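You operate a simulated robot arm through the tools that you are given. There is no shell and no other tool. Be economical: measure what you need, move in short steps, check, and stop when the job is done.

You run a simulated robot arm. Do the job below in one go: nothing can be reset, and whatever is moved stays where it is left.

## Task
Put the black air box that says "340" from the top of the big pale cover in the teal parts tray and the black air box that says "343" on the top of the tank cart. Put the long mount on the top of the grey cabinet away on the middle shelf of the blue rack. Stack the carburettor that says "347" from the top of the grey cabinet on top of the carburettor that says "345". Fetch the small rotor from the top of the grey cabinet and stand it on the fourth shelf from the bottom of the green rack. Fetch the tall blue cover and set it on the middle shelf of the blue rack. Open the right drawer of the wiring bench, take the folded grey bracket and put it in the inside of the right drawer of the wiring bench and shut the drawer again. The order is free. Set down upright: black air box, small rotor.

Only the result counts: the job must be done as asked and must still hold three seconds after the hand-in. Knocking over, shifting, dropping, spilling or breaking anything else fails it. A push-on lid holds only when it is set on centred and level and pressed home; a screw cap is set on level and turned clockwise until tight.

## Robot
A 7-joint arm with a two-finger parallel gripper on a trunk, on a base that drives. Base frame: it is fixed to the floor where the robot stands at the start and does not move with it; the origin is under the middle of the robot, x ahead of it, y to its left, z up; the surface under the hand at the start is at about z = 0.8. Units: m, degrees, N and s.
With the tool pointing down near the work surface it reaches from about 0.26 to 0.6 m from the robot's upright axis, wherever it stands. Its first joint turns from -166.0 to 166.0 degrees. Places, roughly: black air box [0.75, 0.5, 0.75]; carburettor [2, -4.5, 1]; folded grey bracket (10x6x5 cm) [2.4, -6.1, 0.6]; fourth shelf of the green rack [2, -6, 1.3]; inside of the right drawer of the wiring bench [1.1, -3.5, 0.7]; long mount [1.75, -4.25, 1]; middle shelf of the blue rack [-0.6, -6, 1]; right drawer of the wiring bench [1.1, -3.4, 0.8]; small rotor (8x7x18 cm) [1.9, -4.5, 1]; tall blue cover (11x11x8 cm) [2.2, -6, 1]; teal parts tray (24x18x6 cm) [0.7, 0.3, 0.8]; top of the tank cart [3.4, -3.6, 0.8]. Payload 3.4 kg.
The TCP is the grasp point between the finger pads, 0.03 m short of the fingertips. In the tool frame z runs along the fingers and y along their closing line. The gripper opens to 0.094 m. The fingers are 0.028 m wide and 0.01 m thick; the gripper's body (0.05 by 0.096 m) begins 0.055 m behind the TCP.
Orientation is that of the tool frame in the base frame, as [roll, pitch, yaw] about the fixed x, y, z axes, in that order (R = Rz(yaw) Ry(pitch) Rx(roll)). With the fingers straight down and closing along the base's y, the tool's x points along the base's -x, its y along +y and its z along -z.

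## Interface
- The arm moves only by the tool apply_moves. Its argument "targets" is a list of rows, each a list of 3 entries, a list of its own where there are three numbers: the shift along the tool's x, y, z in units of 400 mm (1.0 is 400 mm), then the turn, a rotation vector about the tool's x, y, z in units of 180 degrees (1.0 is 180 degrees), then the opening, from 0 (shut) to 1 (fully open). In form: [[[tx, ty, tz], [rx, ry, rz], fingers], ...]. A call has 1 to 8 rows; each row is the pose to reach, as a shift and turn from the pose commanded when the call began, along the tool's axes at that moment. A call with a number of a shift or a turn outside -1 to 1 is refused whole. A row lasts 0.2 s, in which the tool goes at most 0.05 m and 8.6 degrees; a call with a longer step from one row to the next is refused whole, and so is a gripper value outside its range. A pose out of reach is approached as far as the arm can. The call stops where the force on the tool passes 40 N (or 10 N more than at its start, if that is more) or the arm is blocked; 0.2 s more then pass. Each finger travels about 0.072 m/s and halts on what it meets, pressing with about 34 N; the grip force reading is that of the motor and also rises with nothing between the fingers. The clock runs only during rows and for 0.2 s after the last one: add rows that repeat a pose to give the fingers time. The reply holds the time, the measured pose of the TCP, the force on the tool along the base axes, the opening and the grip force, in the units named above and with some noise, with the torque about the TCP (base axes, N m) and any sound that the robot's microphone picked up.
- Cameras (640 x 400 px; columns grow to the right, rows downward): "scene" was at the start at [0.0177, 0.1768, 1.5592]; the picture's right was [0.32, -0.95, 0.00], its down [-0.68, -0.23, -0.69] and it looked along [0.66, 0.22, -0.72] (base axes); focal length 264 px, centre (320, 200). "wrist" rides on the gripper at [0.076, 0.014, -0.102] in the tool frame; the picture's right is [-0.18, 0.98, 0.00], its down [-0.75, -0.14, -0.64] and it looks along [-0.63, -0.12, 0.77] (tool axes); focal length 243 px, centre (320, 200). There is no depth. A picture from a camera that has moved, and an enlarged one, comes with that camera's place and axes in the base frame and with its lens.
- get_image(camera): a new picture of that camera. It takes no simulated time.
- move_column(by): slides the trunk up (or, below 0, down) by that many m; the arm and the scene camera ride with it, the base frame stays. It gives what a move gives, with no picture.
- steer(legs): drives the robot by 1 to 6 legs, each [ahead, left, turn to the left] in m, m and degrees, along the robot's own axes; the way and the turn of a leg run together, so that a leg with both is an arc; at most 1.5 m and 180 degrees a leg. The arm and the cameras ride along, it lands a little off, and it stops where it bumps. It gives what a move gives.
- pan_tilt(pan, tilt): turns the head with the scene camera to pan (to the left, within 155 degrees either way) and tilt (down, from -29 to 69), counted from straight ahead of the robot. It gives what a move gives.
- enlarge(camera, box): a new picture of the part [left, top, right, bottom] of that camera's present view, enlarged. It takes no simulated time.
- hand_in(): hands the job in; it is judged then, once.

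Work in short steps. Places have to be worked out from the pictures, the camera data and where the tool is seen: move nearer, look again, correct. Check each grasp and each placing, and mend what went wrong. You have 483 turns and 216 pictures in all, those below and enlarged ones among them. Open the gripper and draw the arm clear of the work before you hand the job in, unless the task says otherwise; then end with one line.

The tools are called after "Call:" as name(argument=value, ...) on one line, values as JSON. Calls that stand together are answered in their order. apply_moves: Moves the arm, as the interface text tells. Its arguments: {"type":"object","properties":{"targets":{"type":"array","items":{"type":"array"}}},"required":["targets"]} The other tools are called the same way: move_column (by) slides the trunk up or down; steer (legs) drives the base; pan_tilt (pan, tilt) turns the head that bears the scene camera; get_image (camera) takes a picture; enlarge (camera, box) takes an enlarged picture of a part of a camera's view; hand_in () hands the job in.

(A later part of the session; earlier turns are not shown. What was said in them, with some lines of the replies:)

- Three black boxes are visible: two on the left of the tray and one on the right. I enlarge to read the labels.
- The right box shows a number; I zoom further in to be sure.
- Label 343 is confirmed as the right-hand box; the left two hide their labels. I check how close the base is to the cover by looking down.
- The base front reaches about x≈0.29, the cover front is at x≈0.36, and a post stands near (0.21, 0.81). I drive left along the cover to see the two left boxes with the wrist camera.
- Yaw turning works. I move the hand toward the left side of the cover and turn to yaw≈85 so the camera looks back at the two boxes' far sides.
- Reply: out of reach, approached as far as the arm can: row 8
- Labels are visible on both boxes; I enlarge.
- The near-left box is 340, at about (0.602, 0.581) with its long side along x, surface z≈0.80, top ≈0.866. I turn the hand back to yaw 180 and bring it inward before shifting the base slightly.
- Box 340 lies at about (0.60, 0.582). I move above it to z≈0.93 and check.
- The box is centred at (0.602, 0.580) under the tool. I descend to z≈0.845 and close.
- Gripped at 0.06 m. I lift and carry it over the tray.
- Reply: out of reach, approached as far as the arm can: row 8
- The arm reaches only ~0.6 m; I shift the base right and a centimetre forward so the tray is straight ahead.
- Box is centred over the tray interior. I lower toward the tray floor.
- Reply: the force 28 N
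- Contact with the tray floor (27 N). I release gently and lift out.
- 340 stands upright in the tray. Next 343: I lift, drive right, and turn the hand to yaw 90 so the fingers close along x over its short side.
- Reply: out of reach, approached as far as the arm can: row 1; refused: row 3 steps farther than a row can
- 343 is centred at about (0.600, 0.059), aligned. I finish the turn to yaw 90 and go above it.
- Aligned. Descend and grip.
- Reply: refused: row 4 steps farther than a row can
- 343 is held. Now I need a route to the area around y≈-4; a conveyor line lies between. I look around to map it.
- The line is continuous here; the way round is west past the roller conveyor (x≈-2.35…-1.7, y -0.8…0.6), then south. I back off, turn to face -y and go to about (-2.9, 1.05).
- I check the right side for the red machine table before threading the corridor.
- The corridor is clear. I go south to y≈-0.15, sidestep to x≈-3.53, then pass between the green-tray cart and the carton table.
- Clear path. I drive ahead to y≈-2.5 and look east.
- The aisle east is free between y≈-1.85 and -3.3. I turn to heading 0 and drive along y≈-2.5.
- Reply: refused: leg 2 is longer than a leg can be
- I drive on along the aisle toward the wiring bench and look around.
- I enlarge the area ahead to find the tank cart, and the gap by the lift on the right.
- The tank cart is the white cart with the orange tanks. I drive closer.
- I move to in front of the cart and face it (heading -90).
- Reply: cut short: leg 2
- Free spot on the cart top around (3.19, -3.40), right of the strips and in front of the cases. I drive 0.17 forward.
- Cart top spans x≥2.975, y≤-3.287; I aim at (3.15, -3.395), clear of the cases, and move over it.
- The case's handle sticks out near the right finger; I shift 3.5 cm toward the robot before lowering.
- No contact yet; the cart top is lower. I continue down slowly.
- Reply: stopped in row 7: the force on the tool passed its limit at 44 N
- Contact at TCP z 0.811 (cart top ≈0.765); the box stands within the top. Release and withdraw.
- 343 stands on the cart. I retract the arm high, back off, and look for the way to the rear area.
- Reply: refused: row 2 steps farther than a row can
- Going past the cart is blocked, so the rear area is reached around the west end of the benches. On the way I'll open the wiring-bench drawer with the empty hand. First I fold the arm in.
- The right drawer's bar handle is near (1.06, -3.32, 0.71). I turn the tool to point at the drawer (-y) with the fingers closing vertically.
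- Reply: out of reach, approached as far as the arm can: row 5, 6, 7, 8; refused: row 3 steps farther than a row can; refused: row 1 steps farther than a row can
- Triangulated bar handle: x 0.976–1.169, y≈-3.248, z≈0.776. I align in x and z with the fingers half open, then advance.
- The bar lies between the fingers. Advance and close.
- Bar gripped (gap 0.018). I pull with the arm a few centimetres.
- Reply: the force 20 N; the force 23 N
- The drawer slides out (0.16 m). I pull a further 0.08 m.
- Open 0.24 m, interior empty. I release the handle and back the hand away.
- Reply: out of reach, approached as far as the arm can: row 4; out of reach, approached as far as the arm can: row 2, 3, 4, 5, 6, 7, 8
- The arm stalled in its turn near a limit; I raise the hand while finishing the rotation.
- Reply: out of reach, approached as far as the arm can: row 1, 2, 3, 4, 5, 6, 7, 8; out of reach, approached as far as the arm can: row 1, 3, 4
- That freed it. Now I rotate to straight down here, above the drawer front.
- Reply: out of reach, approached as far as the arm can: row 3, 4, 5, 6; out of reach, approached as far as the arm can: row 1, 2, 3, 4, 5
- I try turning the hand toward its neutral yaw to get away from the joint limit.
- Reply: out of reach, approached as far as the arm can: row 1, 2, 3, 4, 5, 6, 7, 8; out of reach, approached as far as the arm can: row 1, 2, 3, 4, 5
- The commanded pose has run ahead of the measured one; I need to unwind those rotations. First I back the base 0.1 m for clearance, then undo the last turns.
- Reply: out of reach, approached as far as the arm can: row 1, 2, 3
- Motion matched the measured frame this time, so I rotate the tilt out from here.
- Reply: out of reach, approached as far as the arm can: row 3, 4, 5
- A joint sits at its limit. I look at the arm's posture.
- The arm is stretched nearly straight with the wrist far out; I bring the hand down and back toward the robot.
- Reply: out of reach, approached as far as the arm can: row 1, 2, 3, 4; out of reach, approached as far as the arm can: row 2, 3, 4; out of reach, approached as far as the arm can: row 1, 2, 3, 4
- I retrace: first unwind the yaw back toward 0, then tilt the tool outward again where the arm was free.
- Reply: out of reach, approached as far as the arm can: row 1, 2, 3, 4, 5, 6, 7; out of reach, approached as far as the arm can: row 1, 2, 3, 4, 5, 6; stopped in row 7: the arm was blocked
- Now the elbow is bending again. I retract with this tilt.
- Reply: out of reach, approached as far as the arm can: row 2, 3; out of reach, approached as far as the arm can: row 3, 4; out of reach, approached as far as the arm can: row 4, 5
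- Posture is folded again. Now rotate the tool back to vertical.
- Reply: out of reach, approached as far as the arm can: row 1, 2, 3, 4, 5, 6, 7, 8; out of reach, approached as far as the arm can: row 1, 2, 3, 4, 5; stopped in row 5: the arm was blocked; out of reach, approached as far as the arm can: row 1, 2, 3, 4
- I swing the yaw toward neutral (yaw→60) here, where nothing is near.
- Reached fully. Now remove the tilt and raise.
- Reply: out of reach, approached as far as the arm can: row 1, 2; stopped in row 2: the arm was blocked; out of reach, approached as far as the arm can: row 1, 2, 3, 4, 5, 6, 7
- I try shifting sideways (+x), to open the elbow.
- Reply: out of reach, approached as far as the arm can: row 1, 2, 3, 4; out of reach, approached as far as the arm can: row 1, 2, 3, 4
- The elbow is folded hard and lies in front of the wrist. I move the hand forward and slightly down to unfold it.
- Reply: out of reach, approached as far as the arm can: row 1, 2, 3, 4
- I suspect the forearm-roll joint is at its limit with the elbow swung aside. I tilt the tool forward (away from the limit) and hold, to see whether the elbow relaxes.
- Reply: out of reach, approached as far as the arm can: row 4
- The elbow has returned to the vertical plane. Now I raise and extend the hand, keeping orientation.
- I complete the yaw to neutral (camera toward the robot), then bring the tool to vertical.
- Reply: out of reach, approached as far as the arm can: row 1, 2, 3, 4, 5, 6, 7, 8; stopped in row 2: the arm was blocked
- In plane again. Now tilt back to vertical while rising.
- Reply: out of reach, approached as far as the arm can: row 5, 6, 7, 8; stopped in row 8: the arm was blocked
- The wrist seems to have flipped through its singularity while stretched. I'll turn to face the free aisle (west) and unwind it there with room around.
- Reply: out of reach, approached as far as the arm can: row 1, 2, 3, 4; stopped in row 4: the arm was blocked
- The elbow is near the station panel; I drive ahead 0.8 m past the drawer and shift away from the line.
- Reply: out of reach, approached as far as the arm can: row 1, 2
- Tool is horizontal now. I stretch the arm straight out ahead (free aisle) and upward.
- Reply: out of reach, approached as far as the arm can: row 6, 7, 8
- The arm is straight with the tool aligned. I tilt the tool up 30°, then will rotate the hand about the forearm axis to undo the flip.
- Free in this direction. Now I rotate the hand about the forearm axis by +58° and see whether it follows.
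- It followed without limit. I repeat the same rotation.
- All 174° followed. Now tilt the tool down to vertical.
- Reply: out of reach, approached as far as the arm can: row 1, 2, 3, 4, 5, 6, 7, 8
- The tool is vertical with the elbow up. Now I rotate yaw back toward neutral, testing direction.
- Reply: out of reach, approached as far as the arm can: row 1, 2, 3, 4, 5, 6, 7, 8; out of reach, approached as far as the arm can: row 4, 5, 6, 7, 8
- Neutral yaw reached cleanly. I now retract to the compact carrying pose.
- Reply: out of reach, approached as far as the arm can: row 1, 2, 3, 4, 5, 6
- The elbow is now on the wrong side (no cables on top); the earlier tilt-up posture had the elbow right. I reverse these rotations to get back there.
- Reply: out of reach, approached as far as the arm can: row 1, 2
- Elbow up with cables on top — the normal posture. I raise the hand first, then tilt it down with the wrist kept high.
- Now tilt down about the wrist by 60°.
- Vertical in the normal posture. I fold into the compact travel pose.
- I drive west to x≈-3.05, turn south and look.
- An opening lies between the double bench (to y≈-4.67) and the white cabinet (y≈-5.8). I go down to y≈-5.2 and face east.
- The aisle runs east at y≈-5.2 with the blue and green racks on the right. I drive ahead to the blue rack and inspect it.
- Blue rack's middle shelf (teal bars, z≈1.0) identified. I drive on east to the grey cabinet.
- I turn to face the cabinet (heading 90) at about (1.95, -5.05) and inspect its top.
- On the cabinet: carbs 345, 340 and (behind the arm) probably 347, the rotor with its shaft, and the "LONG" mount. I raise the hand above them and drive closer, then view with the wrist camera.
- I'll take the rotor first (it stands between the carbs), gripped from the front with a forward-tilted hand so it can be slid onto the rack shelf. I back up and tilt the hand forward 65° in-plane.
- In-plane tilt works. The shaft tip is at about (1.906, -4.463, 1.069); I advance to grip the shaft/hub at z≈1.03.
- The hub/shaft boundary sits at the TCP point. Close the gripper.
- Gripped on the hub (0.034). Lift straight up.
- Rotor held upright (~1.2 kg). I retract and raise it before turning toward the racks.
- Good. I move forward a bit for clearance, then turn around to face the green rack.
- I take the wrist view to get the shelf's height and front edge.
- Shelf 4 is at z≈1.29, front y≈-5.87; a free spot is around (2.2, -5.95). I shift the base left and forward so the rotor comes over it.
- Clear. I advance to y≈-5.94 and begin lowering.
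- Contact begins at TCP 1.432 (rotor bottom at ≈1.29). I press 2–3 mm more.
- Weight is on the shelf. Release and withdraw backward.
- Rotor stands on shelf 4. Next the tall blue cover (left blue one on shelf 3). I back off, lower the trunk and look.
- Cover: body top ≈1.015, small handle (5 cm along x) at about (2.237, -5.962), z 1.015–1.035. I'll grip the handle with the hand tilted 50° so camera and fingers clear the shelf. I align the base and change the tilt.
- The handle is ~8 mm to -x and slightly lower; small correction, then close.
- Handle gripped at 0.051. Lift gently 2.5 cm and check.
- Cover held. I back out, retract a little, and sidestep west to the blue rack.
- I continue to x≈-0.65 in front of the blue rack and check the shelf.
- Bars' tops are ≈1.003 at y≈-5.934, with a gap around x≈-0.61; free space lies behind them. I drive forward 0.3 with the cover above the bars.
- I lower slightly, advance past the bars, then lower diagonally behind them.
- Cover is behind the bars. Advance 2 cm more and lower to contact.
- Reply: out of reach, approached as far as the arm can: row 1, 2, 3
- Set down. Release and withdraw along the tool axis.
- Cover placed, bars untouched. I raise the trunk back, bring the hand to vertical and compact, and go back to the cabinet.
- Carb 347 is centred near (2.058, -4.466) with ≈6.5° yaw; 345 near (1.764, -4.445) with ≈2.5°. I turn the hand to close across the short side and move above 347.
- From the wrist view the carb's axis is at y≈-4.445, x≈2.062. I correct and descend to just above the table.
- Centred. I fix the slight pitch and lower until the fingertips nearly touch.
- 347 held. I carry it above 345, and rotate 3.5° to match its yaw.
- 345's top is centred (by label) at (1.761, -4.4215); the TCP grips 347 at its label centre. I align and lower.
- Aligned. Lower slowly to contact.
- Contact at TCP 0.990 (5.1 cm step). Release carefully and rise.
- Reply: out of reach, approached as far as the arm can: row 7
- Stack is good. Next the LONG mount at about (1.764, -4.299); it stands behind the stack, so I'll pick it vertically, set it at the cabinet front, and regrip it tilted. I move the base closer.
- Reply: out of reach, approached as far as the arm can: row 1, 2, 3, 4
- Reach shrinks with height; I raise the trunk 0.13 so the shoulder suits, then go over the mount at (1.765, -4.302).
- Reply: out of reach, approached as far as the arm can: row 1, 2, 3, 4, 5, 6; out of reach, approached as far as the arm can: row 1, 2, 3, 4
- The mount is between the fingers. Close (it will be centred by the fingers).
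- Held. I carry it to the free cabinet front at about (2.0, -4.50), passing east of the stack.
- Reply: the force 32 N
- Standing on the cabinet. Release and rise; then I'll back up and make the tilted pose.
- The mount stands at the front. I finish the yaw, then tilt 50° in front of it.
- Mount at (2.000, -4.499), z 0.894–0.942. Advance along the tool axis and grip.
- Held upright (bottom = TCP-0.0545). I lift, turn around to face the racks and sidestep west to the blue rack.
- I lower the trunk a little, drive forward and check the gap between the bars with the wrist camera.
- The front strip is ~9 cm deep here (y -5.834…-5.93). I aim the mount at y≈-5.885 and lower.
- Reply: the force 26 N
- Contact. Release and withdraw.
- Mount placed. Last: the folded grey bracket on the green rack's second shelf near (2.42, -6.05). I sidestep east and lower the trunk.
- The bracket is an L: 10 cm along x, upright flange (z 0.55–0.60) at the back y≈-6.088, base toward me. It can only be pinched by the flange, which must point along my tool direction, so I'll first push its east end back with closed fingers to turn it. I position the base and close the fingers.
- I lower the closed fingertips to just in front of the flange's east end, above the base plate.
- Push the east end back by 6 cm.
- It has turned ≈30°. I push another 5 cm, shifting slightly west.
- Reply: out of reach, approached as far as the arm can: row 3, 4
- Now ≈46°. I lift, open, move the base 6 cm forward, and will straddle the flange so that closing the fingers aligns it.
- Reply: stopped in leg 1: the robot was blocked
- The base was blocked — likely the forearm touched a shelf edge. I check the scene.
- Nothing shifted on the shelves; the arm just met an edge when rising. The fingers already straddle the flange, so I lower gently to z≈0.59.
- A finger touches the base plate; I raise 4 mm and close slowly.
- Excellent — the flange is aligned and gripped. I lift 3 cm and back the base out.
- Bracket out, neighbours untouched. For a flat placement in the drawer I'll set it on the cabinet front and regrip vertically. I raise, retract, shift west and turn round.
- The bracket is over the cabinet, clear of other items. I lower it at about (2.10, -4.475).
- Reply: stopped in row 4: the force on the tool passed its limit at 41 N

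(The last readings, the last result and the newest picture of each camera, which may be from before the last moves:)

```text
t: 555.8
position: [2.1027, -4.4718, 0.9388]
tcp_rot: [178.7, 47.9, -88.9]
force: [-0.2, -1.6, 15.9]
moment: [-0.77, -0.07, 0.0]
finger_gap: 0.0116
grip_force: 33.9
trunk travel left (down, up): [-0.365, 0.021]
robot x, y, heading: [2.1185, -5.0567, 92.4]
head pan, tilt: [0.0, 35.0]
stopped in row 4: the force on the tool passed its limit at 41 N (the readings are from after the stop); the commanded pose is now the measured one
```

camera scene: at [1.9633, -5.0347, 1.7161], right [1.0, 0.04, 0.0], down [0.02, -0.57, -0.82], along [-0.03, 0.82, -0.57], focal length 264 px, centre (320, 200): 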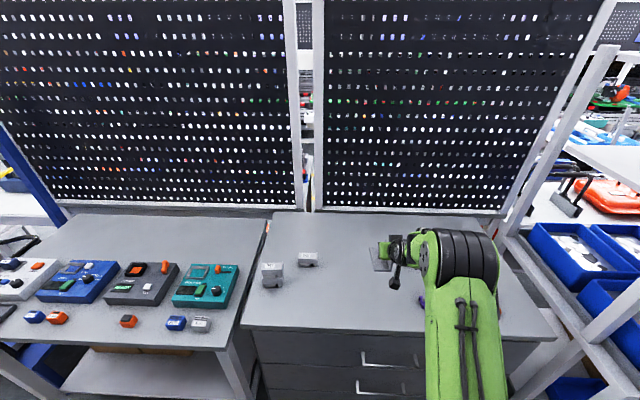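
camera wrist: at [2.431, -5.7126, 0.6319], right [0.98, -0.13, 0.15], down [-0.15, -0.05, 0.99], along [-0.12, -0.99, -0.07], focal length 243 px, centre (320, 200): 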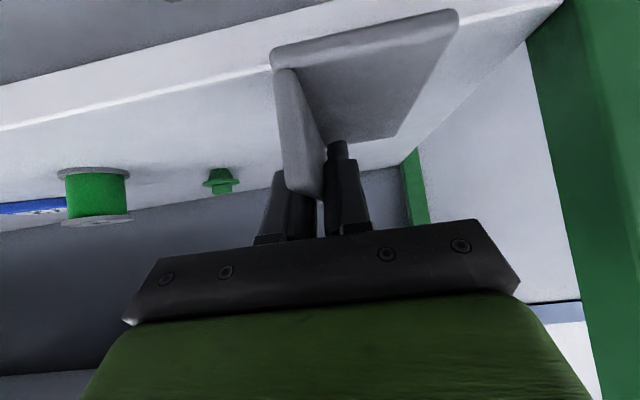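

Set down. Release, withdraw, then bring the hand vertical above it.

Call:
apply_moves(targets=[[[-0.004, 0, -0.004], [0, 0, 0], 0.2], [[-0.004, 0, -0.004], [0, 0, 0], 0.5], [[-0.004, 0, -0.004], [0, 0, 0], 0.6], [[-0.004, 0, -0.09], [0, 0, 0], 0.6], [[-0.004, 0, -0.2], [0, 0, 0], 0.6], [[-0.004, 0, -0.3], [0, 0, 0], 0.6]])

Call:
apply_moves(targets=[[[-0.03, 0, 0], [0, 0.04, 0], 1], [[-0.06, 0, 0], [0, 0.08, 0], 1], [[-0.09, 0, 0], [0, 0.12, 0], 1], [[-0.12, 0, 0], [0, 0.16, 0], 1], [[-0.15, 0, 0], [0, 0.2, 0], 1], [[-0.18, 0, 0], [0, 0.24, 0], 1], [[-0.18, 0, 0], [0, 0.262, 0], 1]])

Call:
get_image(camera="wrist")

```text
t: 557.2
position: [2.1073, -4.5633, 1.0193]
tcp_rot: [178.8, 47.7, -88.8]
force: [0.8, -0.3, -0.3]
moment: [-0.01, -0.01, -0.03]
finger_gap: 0.0565
grip_force: 0.0
trunk travel left (down, up): [-0.365, 0.021]
robot x, y, heading: [2.1137, -5.058, 92.3]
head pan, tilt: [0.0, 35.0]
```

```text
t: 558.8
position: [2.1057, -4.5132, 1.0697]
tcp_rot: [179.3, 0.5, -88.1]
force: [0.6, 0.1, 1.0]
moment: [0.01, 0.01, -0.04]
finger_gap: 0.0943
grip_force: 0.0
trunk travel left (down, up): [-0.365, 0.021]
robot x, y, heading: [2.1132, -5.0612, 92.4]
head pan, tilt: [0.0, 35.0]
```

```text
44 pictures are left
camera wrist: at [2.0959, -4.591, 1.1705], right [-0.99, 0.15, 0.02], down [0.12, 0.75, 0.65], along [0.08, 0.64, -0.76], focal length 243 px, centre (320, 200)
```

wrist: 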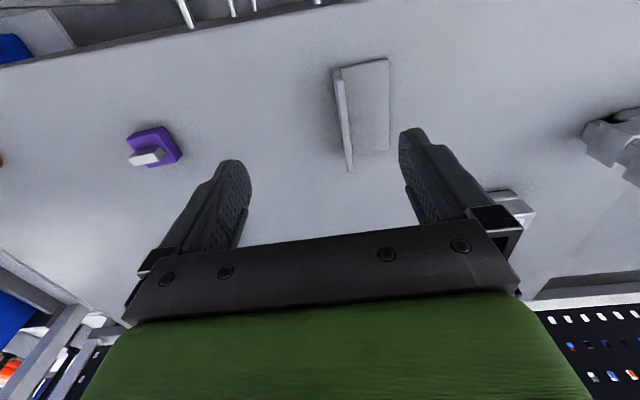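

The flange lies at x≈2.0815, y -4.53…-4.44. I descend vertically over it and grip.

Call:
apply_moves(targets=[[[-0.035, 0.03, 0.08], [0, 0, 0], 1], [[-0.07, 0.058, 0.17], [0, 0, 0], 1], [[-0.07, 0.058, 0.25], [0, 0, 0], 1], [[-0.07, 0.058, 0.29], [0, 0, 0], 0.7]])

Call:
get_image(camera="wrist")

```text
t: 559.8
position: [2.0803, -4.4857, 0.9548]
tcp_rot: [179.2, 0.5, -88.0]
force: [0.0, 0.1, 0.2]
moment: [-0.02, 0.0, 0.0]
finger_gap: 0.0661
grip_force: 0.1
trunk travel left (down, up): [-0.365, 0.021]
robot x, y, heading: [2.1168, -5.0593, 92.5]
head pan, tilt: [0.0, 35.0]
```

```text
43 pictures are left
camera wrist: at [2.0715, -4.5635, 1.0559], right [-0.99, 0.15, 0.02], down [0.12, 0.75, 0.65], along [0.08, 0.64, -0.76], focal length 243 px, centre (320, 200)
```

wrist: 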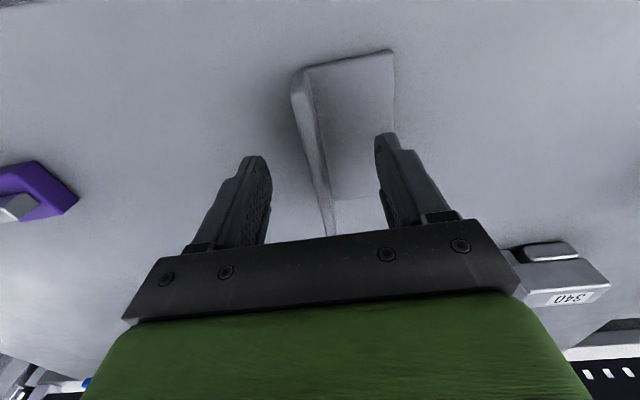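

Aligned between the fingers. Lower to z≈0.938 and close.

Call:
apply_moves(targets=[[[0, 0, 0.02], [0, 0, 0], 0.7], [[0, 0, 0.04], [0, 0, 0], 0.7], [[0, 0, 0.04], [0, 0, 0], 0.3], [[0, 0, 0.04], [0, 0, 0], 0], [[0, 0, 0.04], [0, 0, 0], 0], [[0, 0, 0.04], [0, 0, 0], 0], [[0, 0, 0.04], [0, 0, 0], 0]])

Call:
apply_moves(targets=[[[0, 0, -0.1], [0, 0, 0], 0], [[0, 0, -0.2], [0, 0, 0], 0], [[0, 0, -0.3], [0, 0, 0], 0], [[0.08, 0, -0.36], [0, 0, 0], 0], [[0.18, 0, -0.4], [0, 0, 0], 0], [[0.28, 0, -0.42], [0, 0, 0], 0], [[0.38, 0, -0.42], [0, 0, 0], 0]])

Call:
get_image(camera="wrist")

Call:
get_image(camera="scene")

```text
t: 561.4
position: [2.0804, -4.4848, 0.939]
tcp_rot: [179.1, 0.5, -88.1]
force: [-0.2, 0.8, -0.2]
moment: [0.06, -0.02, 0.01]
finger_gap: 0.0116
grip_force: 34.1
trunk travel left (down, up): [-0.365, 0.021]
robot x, y, heading: [2.1132, -5.0614, 92.5]
head pan, tilt: [0.0, 35.0]
```

```text
t: 563.0
position: [2.0865, -4.6373, 1.1082]
tcp_rot: [179.2, 0.6, -88.0]
force: [0.2, 0.4, -1.6]
moment: [-0.02, -0.02, 0.0]
finger_gap: 0.0119
grip_force: 33.6
trunk travel left (down, up): [-0.365, 0.021]
robot x, y, heading: [2.1148, -5.0572, 92.5]
head pan, tilt: [0.0, 35.0]
```

```text
42 pictures are left
camera wrist: at [2.0768, -4.7164, 1.2091], right [-0.99, 0.15, 0.02], down [0.12, 0.75, 0.65], along [0.08, 0.64, -0.76], focal length 243 px, centre (320, 200)
```

wrist: 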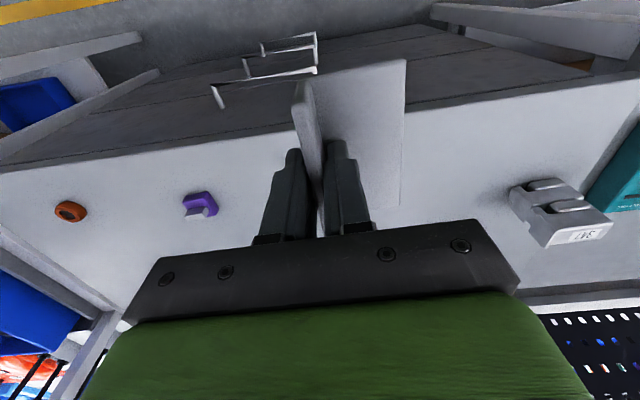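

```text
41 pictures are left
camera scene: at [1.9632, -5.037, 1.7162], right [1.0, 0.04, 0.0], down [0.02, -0.57, -0.82], along [-0.03, 0.82, -0.57], focal length 264 px, centre (320, 200)
```

scene: 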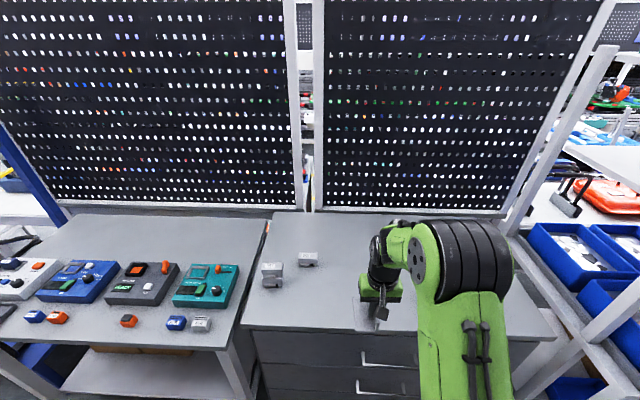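

Bracket regripped flat (bottom = TCP-0.045). Now I drive back around: west along the rear aisle.

Call:
steer(legs=[[-0.13, 0, 0], [0, 0, 87.5], [1.3, 0, 0], [1.3, 0, 0]])

Call:
steer(legs=[[1.3, 0, 0], [1.3, 0, 0]])

```text
t: 580.2
position: [-0.9046, -5.1456, 1.1067]
tcp_rot: [179.3, 0.6, -1.0]
force: [-0.5, 1.0, -1.5]
moment: [0.03, -0.05, 0.05]
finger_gap: 0.012
grip_force: 34.3
trunk travel left (down, up): [-0.365, 0.021]
robot x, y, heading: [-0.4794, -5.1425, 179.1]
head pan, tilt: [0.0, 35.0]
```

```text
t: 592.7
position: [-3.4594, -5.0397, 1.1074]
tcp_rot: [179.2, 0.5, -3.3]
force: [-0.1, -0.6, -2.5]
moment: [0.02, 0.0, 0.02]
finger_gap: 0.0119
grip_force: 33.8
trunk travel left (down, up): [-0.365, 0.021]
robot x, y, heading: [-3.0362, -5.0525, 177.1]
head pan, tilt: [0.0, 35.0]
```

Call:
steer(legs=[[0.08, 0, 0], [0, 0, -87], [1.27, 0, 0], [1.27, 0, 0], [0, 0, -90]])

```text
t: 613.3
position: [-2.7072, -2.5064, 1.107]
tcp_rot: [179.1, 0.5, 179.3]
force: [0.6, 1.0, -2.1]
moment: [-0.02, 0.02, -0.01]
finger_gap: 0.012
grip_force: 34.0
trunk travel left (down, up): [-0.365, 0.021]
robot x, y, heading: [-3.1271, -2.5149, -0.4]
head pan, tilt: [0.0, 35.0]
```

Call:
steer(legs=[[1.4, 0, 0.4], [1.4, 0, 0], [1.4, 0, 0], [0, 0, -90]])

Call:
pan_tilt(pan=0, tilt=45)

Call:
get_image(camera="scene")

```text
t: 637.3
position: [1.0639, -3.0291, 1.1072]
tcp_rot: [179.2, 0.6, 86.3]
force: [0.3, 0.5, -1.2]
moment: [0.02, 0.03, 0.05]
finger_gap: 0.0119
grip_force: 34.1
trunk travel left (down, up): [-0.365, 0.021]
robot x, y, heading: [1.0784, -2.6108, -93.2]
head pan, tilt: [0.0, 35.0]
```

```text
t: 638.0
position: [1.0635, -3.0284, 1.1088]
tcp_rot: [179.3, 0.5, 86.4]
force: [-0.3, -0.4, -1.3]
moment: [0.02, -0.01, -0.02]
finger_gap: 0.012
grip_force: 34.1
trunk travel left (down, up): [-0.365, 0.021]
robot x, y, heading: [1.0796, -2.6093, -93.0]
head pan, tilt: [0.0, 45.0]
```

```text
40 pictures are left
camera scene: at [1.2288, -2.6388, 1.7014], right [-1.0, 0.06, 0.0], down [0.04, 0.71, -0.71], along [-0.04, -0.71, -0.71], focal length 264 px, centre (320, 200)
```

scene: 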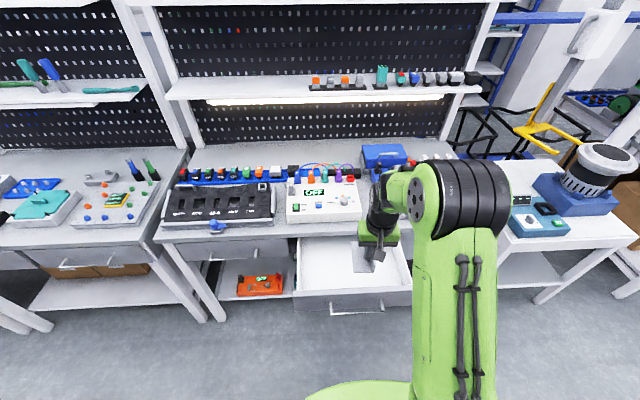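

The drawer is still open and empty (interior x≈0.90–1.27, y≈-3.07…-3.29). I lower the trunk and move the bracket over it.

Call:
move_column(by=-0.12)

Call:
apply_moves(targets=[[[-0.1, 0.02, 0], [0, 0, 0], 0], [[-0.2, 0.04, 0], [0, 0, 0], 0], [[-0.3, 0.06, 0], [0, 0, 0], 0], [[-0.37, 0.066, 0.02], [0, 0, 0], 0]])

Call:
get_image(camera="wrist")

```text
t: 639.5
position: [1.0642, -3.0298, 0.9853]
tcp_rot: [179.2, 0.5, 86.3]
force: [0.6, 0.1, -1.2]
moment: [0.02, 0.04, 0.03]
finger_gap: 0.0122
grip_force: 33.9
trunk travel left (down, up): [-0.245, 0.141]
robot x, y, heading: [1.0794, -2.6077, -93.3]
head pan, tilt: [0.0, 45.0]
```

```text
t: 640.5
position: [1.0805, -3.1791, 0.9813]
tcp_rot: [179.2, 0.3, 86.3]
force: [0.0, 0.0, -2.5]
moment: [-0.03, 0.01, -0.01]
finger_gap: 0.0119
grip_force: 33.9
trunk travel left (down, up): [-0.245, 0.141]
robot x, y, heading: [1.0787, -2.6067, -93.1]
head pan, tilt: [0.0, 45.0]
```

```text
39 pictures are left
camera wrist: at [1.0989, -3.1049, 1.0818], right [0.97, -0.25, 0.01], down [-0.2, -0.74, 0.64], along [-0.15, -0.63, -0.77], focal length 243 px, centre (320, 200)
```

wrist: 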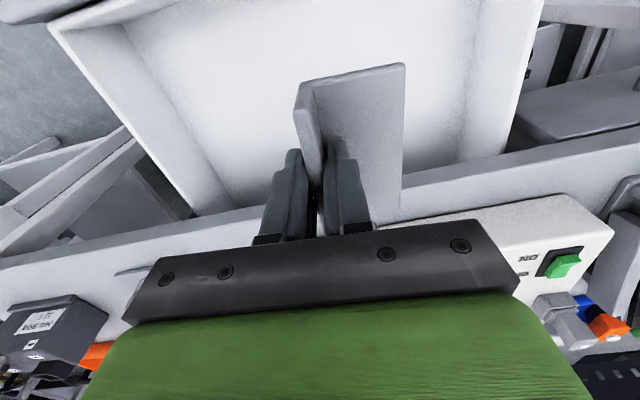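

Over the drawer interior. Descend toward its floor.

Call:
apply_moves(targets=[[[0, 0, 0.1], [0, 0, 0], 0], [[0, 0, 0.2], [0, 0, 0], 0], [[0, 0, 0.3], [0, 0, 0], 0], [[0, 0, 0.38], [0, 0, 0], 0]])

Call:
apply_moves(targets=[[[0, 0, 0.012], [0, 0, 0], 0], [[0, 0, 0.024], [0, 0, 0], 0], [[0, 0, 0.036], [0, 0, 0], 0], [[0, 0, 0.048], [0, 0, 0], 0], [[0, 0, 0.06], [0, 0, 0], 0], [[0, 0, 0.072], [0, 0, 0], 0], [[0, 0, 0.084], [0, 0, 0], 0], [[0, 0, 0.096], [0, 0, 0], 0]])

Call:
get_image(camera="wrist")

```text
t: 641.5
position: [1.084, -3.1813, 0.8277]
tcp_rot: [179.1, 0.6, 86.3]
force: [-1.4, 0.6, -1.3]
moment: [-0.01, 0.02, 0.03]
finger_gap: 0.0121
grip_force: 33.8
trunk travel left (down, up): [-0.245, 0.141]
robot x, y, heading: [1.0782, -2.6064, -93.6]
head pan, tilt: [0.0, 45.0]
```

```text
t: 643.3
position: [1.084, -3.1811, 0.7897]
tcp_rot: [179.2, 0.5, 86.5]
force: [-0.3, 0.0, -1.8]
moment: [-0.02, -0.01, -0.01]
finger_gap: 0.0118
grip_force: 33.8
trunk travel left (down, up): [-0.245, 0.141]
robot x, y, heading: [1.0767, -2.6111, -93.3]
head pan, tilt: [0.0, 45.0]
```

```text
38 pictures are left
camera wrist: at [1.1013, -3.1059, 0.8906], right [0.97, -0.25, 0.02], down [-0.2, -0.74, 0.65], along [-0.15, -0.63, -0.76], focal length 243 px, centre (320, 200)
```

wrist: 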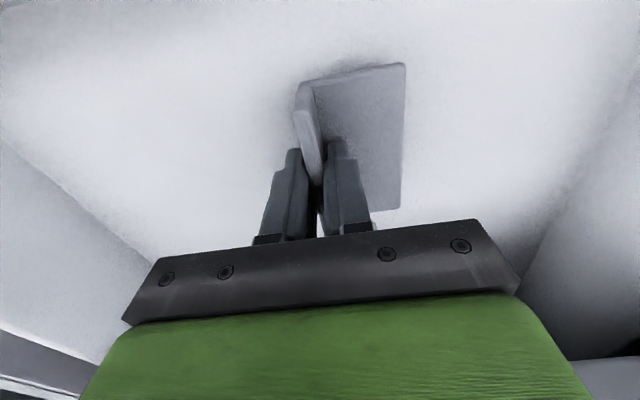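

Near the floor; continue slowly to contact.

Call:
apply_moves(targets=[[[0, 0, 0.008], [0, 0, 0], 0], [[0, 0, 0.016], [0, 0, 0], 0], [[0, 0, 0.024], [0, 0, 0], 0], [[0, 0, 0.032], [0, 0, 0], 0], [[0, 0, 0.04], [0, 0, 0], 0], [[0, 0, 0.048], [0, 0, 0], 0]])

```text
t: 644.7
position: [1.0832, -3.1807, 0.7737]
tcp_rot: [179.1, 1.0, 86.2]
force: [-1.4, 0.6, 25.7]
moment: [0.46, 0.05, 0.01]
finger_gap: 0.0117
grip_force: 34.0
trunk travel left (down, up): [-0.245, 0.141]
robot x, y, heading: [1.077, -2.6067, -93.5]
head pan, tilt: [0.0, 45.0]
```

On the drawer floor. Release and rise clear.

Call:
apply_moves(targets=[[[0, 0, -0.008], [0, 0, 0], 0.2], [[0, 0, -0.008], [0, 0, 0], 0.4], [[0, 0, -0.008], [0, 0, 0], 0.45], [[0, 0, -0.1], [0, 0, 0], 0.45], [[0, 0, -0.22], [0, 0, 0], 0.45], [[0, 0, -0.34], [0, 0, 0], 0.45], [[0, 0, -0.46], [0, 0, 0], 0.45]])

Call:
get_image(camera="wrist")

```text
t: 646.3
position: [1.0802, -3.1778, 0.9556]
tcp_rot: [179.2, 0.4, 86.3]
force: [-0.2, -0.2, -0.3]
moment: [-0.02, 0.03, 0.01]
finger_gap: 0.0421
grip_force: 0.1
trunk travel left (down, up): [-0.245, 0.141]
robot x, y, heading: [1.0709, -2.6105, -93.0]
head pan, tilt: [0.0, 45.0]
```

```text
37 pictures are left
camera wrist: at [1.0983, -3.1043, 1.0572], right [0.97, -0.25, 0.02], down [-0.2, -0.74, 0.65], along [-0.15, -0.63, -0.76], focal length 243 px, centre (320, 200)
```

wrist: 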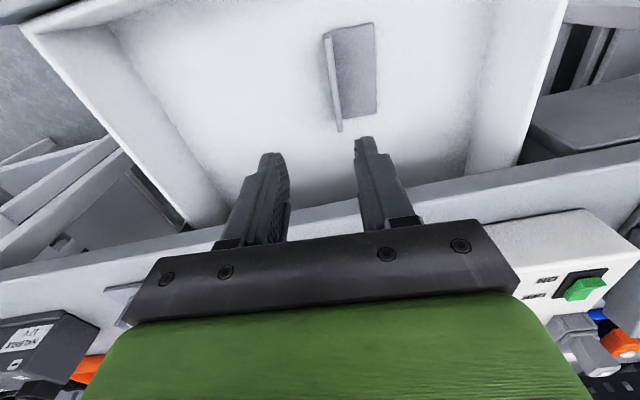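

The bracket lies flat in the drawer. I now close the fingers, bring the hand in front of the handle bar and descend to push the drawer shut.

Call:
apply_moves(targets=[[[0.11, -0.011, 0], [0, 0, 0], 0.2], [[0.22, -0.022, 0], [0, 0, 0], 0], [[0.33, -0.033, 0], [0, 0, 0], 0], [[0.44, -0.044, 0], [0, 0, 0], 0], [[0.545, -0.055, 0], [0, 0, 0], 0]])

Call:
apply_moves(targets=[[[0, 0, 0.1], [0, 0, 0], 0], [[0, 0, 0.2], [0, 0, 0], 0], [[0, 0, 0.3], [0, 0, 0], 0], [[0, 0, 0.4], [0, 0, 0], 0], [[0, 0, 0.43], [0, 0, 0], 0]])

Call:
get_image(camera="wrist")

Call:
enlarge(camera="scene", box=[270, 200, 470, 325])

```text
t: 647.5
position: [1.073, -2.9617, 0.953]
tcp_rot: [179.2, 0.7, 86.4]
force: [0.5, -0.1, -0.3]
moment: [-0.06, 0.0, 0.02]
finger_gap: 0.0002
grip_force: 32.9
trunk travel left (down, up): [-0.245, 0.141]
robot x, y, heading: [1.0774, -2.6069, -93.3]
head pan, tilt: [0.0, 45.0]
```

```text
t: 648.7
position: [1.0766, -2.9615, 0.7797]
tcp_rot: [179.3, 0.4, 86.3]
force: [-0.1, -0.7, -0.5]
moment: [0.03, -0.02, 0.03]
finger_gap: 0.0
grip_force: 32.9
trunk travel left (down, up): [-0.245, 0.141]
robot x, y, heading: [1.075, -2.6076, -93.0]
head pan, tilt: [0.0, 45.0]
```

```text
36 pictures are left
camera wrist: at [1.0935, -2.8871, 0.8814], right [0.97, -0.25, 0.02], down [-0.2, -0.74, 0.65], along [-0.15, -0.63, -0.76], focal length 243 px, centre (320, 200)
```

wrist: 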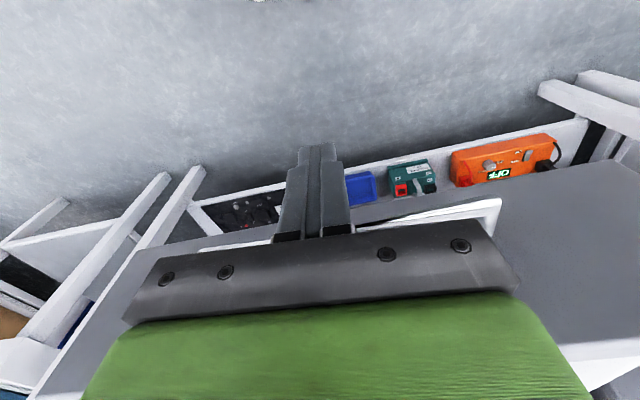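

```text
3.20 times, centred on (370, 262) of scene
camera zoom: at [1.2287, -2.6386, 1.5806], right [-1.0, 0.06, 0.0], down [0.04, 0.71, -0.71], along [-0.04, -0.71, -0.71], focal length 843 px, centre (160, 0)
```

zoom: 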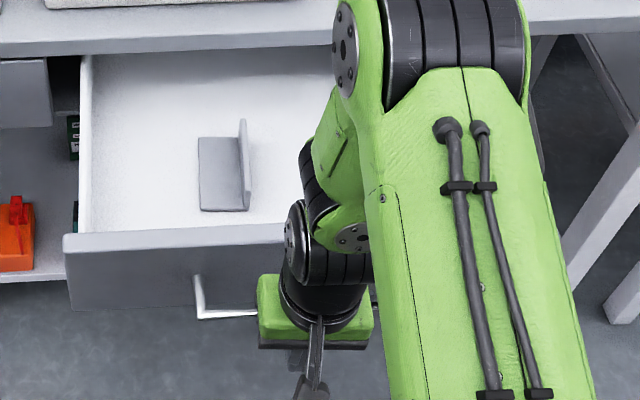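

The fingers stand in front of the bar. I push with the arm by 10 cm toward -y.

Call:
apply_moves(targets=[[[-0.05, 0.003, 0], [0, 0, 0], 0], [[-0.1, 0.006, 0], [0, 0, 0], 0], [[-0.15, 0.01, 0], [0, 0, 0], 0], [[-0.2, 0.013, 0], [0, 0, 0], 0], [[-0.25, 0.016, 0], [0, 0, 0], 0]])

```text
t: 649.9
position: [1.076, -3.0627, 0.7805]
tcp_rot: [179.1, 0.5, 86.3]
force: [0.7, 0.2, 0.3]
moment: [0.02, 0.02, -0.02]
finger_gap: 0.0
grip_force: 33.3
trunk travel left (down, up): [-0.245, 0.141]
robot x, y, heading: [1.079, -2.6079, -93.5]
head pan, tilt: [0.0, 45.0]
```

Call:
get_image(camera="scene")

```text
34 pictures are left
camera scene: at [1.2288, -2.6394, 1.5805], right [-1.0, 0.06, 0.0], down [0.04, 0.71, -0.71], along [-0.04, -0.71, -0.71], focal length 264 px, centre (320, 200)
```

scene: 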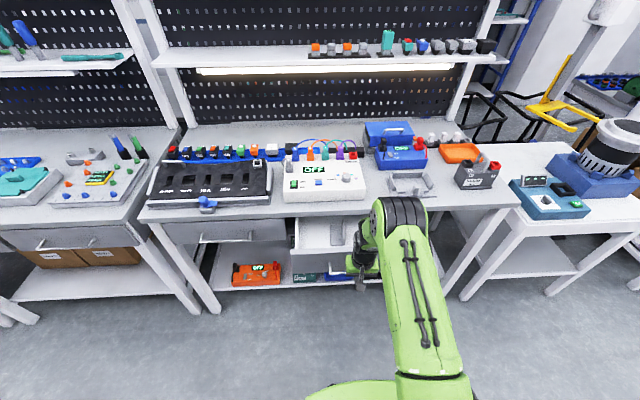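

The drawer is sliding in. I drive the base 0.1 forward to continue.

Call:
steer(legs=[[0.1, 0, 0]])

Call:
apply_moves(targets=[[[-0.03, 0.002, 0], [0, 0, 0], 0], [[-0.06, 0.004, 0], [0, 0, 0], 0], [[-0.09, 0.006, 0], [0, 0, 0], 0], [[-0.12, 0.008, 0], [0, 0, 0], 0], [[-0.15, 0.01, 0], [0, 0, 0], 0], [[-0.17, 0.011, 0], [0, 0, 0], 0]])

Call:
get_image(camera="scene")

```text
t: 651.1
position: [1.0701, -3.1627, 0.7819]
tcp_rot: [179.2, 0.4, 86.4]
force: [0.0, 0.4, -0.4]
moment: [-0.01, -0.03, 0.01]
finger_gap: 0.0
grip_force: 33.1
trunk travel left (down, up): [-0.245, 0.141]
robot x, y, heading: [1.0713, -2.7082, -93.5]
head pan, tilt: [0.0, 45.0]
```

```text
t: 652.6
position: [1.0692, -3.2196, 0.7795]
tcp_rot: [179.3, -0.9, 86.4]
force: [-1.2, 17.6, 9.8]
moment: [-0.15, -0.09, 0.23]
finger_gap: 0.0002
grip_force: 32.8
trunk travel left (down, up): [-0.245, 0.141]
robot x, y, heading: [1.0689, -2.7055, -93.3]
head pan, tilt: [0.0, 45.0]
stopped in row 6: the force on the tool passed its limit at 42 N (the readings are from after the stop); the commanded pose is now the measured one
```

```text
33 pictures are left
camera scene: at [1.2228, -2.7346, 1.5807], right [-1.0, 0.06, 0.0], down [0.04, 0.7, -0.71], along [-0.04, -0.71, -0.71], focal length 264 px, centre (320, 200)
```

scene: 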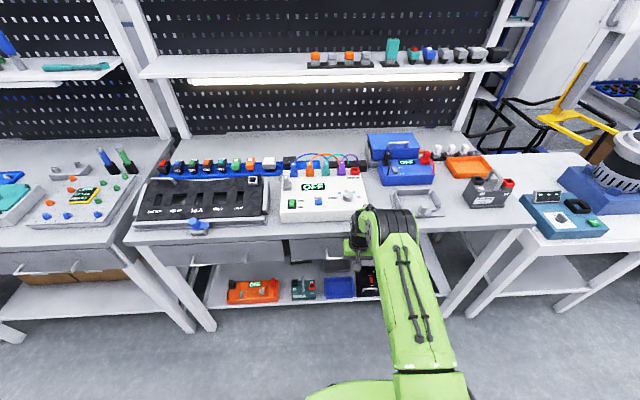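

The push hit the end stop. I check that the drawer is flush with its neighbour.

Call:
enlarge(camera="scene", box=[150, 210, 470, 310])

```text
2.00 times, centred on (310, 260) of scene
camera zoom: at [1.2228, -2.7346, 1.5807], right [-1.0, 0.06, 0.0], down [0.04, 0.7, -0.71], along [-0.04, -0.71, -0.71], focal length 527 px, centre (340, 80)
```

zoom: 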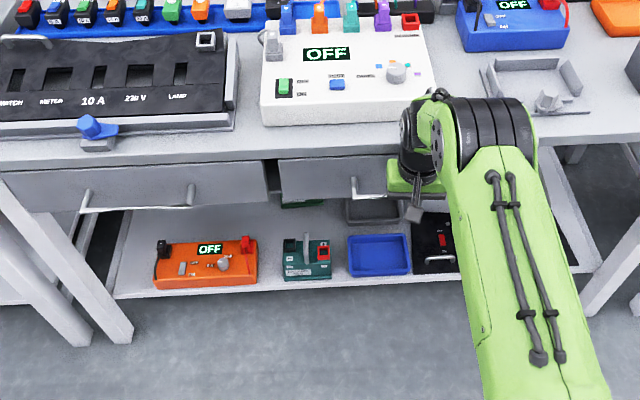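

Flush and shut. I withdraw the hand, open the gripper and move clear.

Call:
apply_moves(targets=[[[0.05, 0, 0], [0, 0, 0], 0], [[0.15, 0, 0], [0, 0, 0], 0], [[0.25, 0, -0.05], [0, 0, 0], 0.5], [[0.3, 0, -0.15], [0, 0, 0], 1], [[0.3, 0, -0.27], [0, 0, 0], 1], [[0.3, 0, -0.39], [0, 0, 0], 1], [[0.3, 0, -0.5], [0, 0, 0], 1]])

Call:
steer(legs=[[-0.2, 0, 0]])

Call:
get_image(camera="scene")

Call:
pan_tilt(pan=55, tilt=22)

Call:
get_image(camera="scene")

```text
t: 654.2
position: [1.0754, -3.1072, 0.9795]
tcp_rot: [179.3, -0.5, 86.4]
force: [0.1, -1.0, -0.5]
moment: [0.01, -0.01, 0.02]
finger_gap: 0.0942
grip_force: 0.0
trunk travel left (down, up): [-0.245, 0.141]
robot x, y, heading: [1.0725, -2.7071, -93.4]
head pan, tilt: [0.0, 45.0]
```

```text
t: 655.9
position: [1.0877, -2.9046, 0.9802]
tcp_rot: [179.4, -0.5, 86.4]
force: [-0.8, 0.1, -0.1]
moment: [-0.04, 0.0, -0.01]
finger_gap: 0.0939
grip_force: 0.0
trunk travel left (down, up): [-0.245, 0.141]
robot x, y, heading: [1.0869, -2.5057, -93.3]
head pan, tilt: [0.0, 45.0]
```

```text
31 pictures are left
camera scene: at [1.2347, -2.5347, 1.5806], right [-1.0, 0.06, 0.0], down [0.04, 0.71, -0.71], along [-0.04, -0.71, -0.71], focal length 264 px, centre (320, 200)
```

scene: 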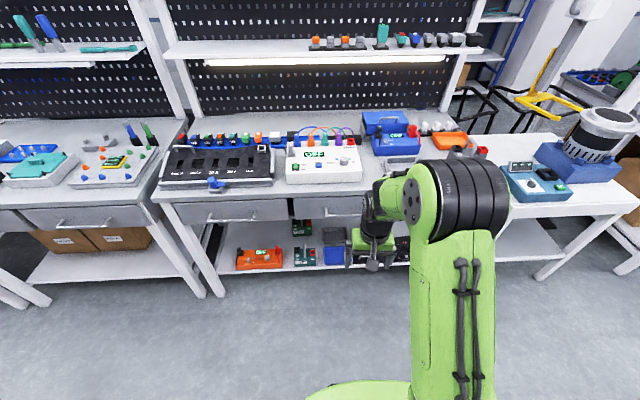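

```text
t: 657.1
position: [1.087, -2.9062, 0.9788]
tcp_rot: [179.2, -0.5, 86.4]
force: [-0.6, 0.1, -0.2]
moment: [-0.02, 0.01, 0.03]
finger_gap: 0.0936
grip_force: 0.0
trunk travel left (down, up): [-0.245, 0.141]
robot x, y, heading: [1.0831, -2.505, -93.4]
head pan, tilt: [55.0, 22.0]
```

```text
30 pictures are left
camera scene: at [1.3121, -2.5129, 1.6159], right [-0.62, -0.78, 0.0], down [-0.29, 0.23, -0.93], along [0.73, -0.58, -0.38], focal length 264 px, centre (320, 200)
```

scene: 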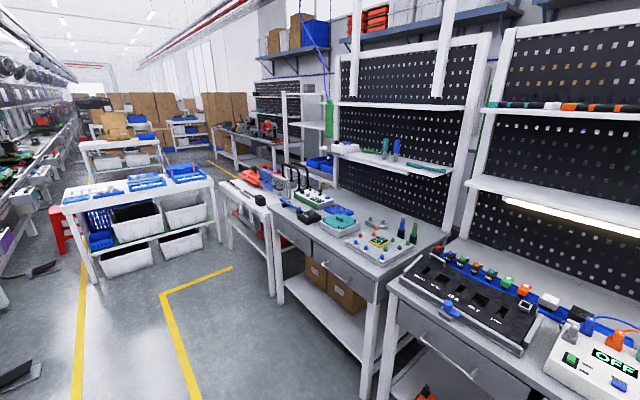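

The drawer is shut, the 343 box still stands on the tank cart, the gripper is open and the arm is clear. I hand the job in.

Call:
hand_in()

```text
The job is handed in.
```

I finished every part of the job and handed it in, and each placing looked right when I last checked it.
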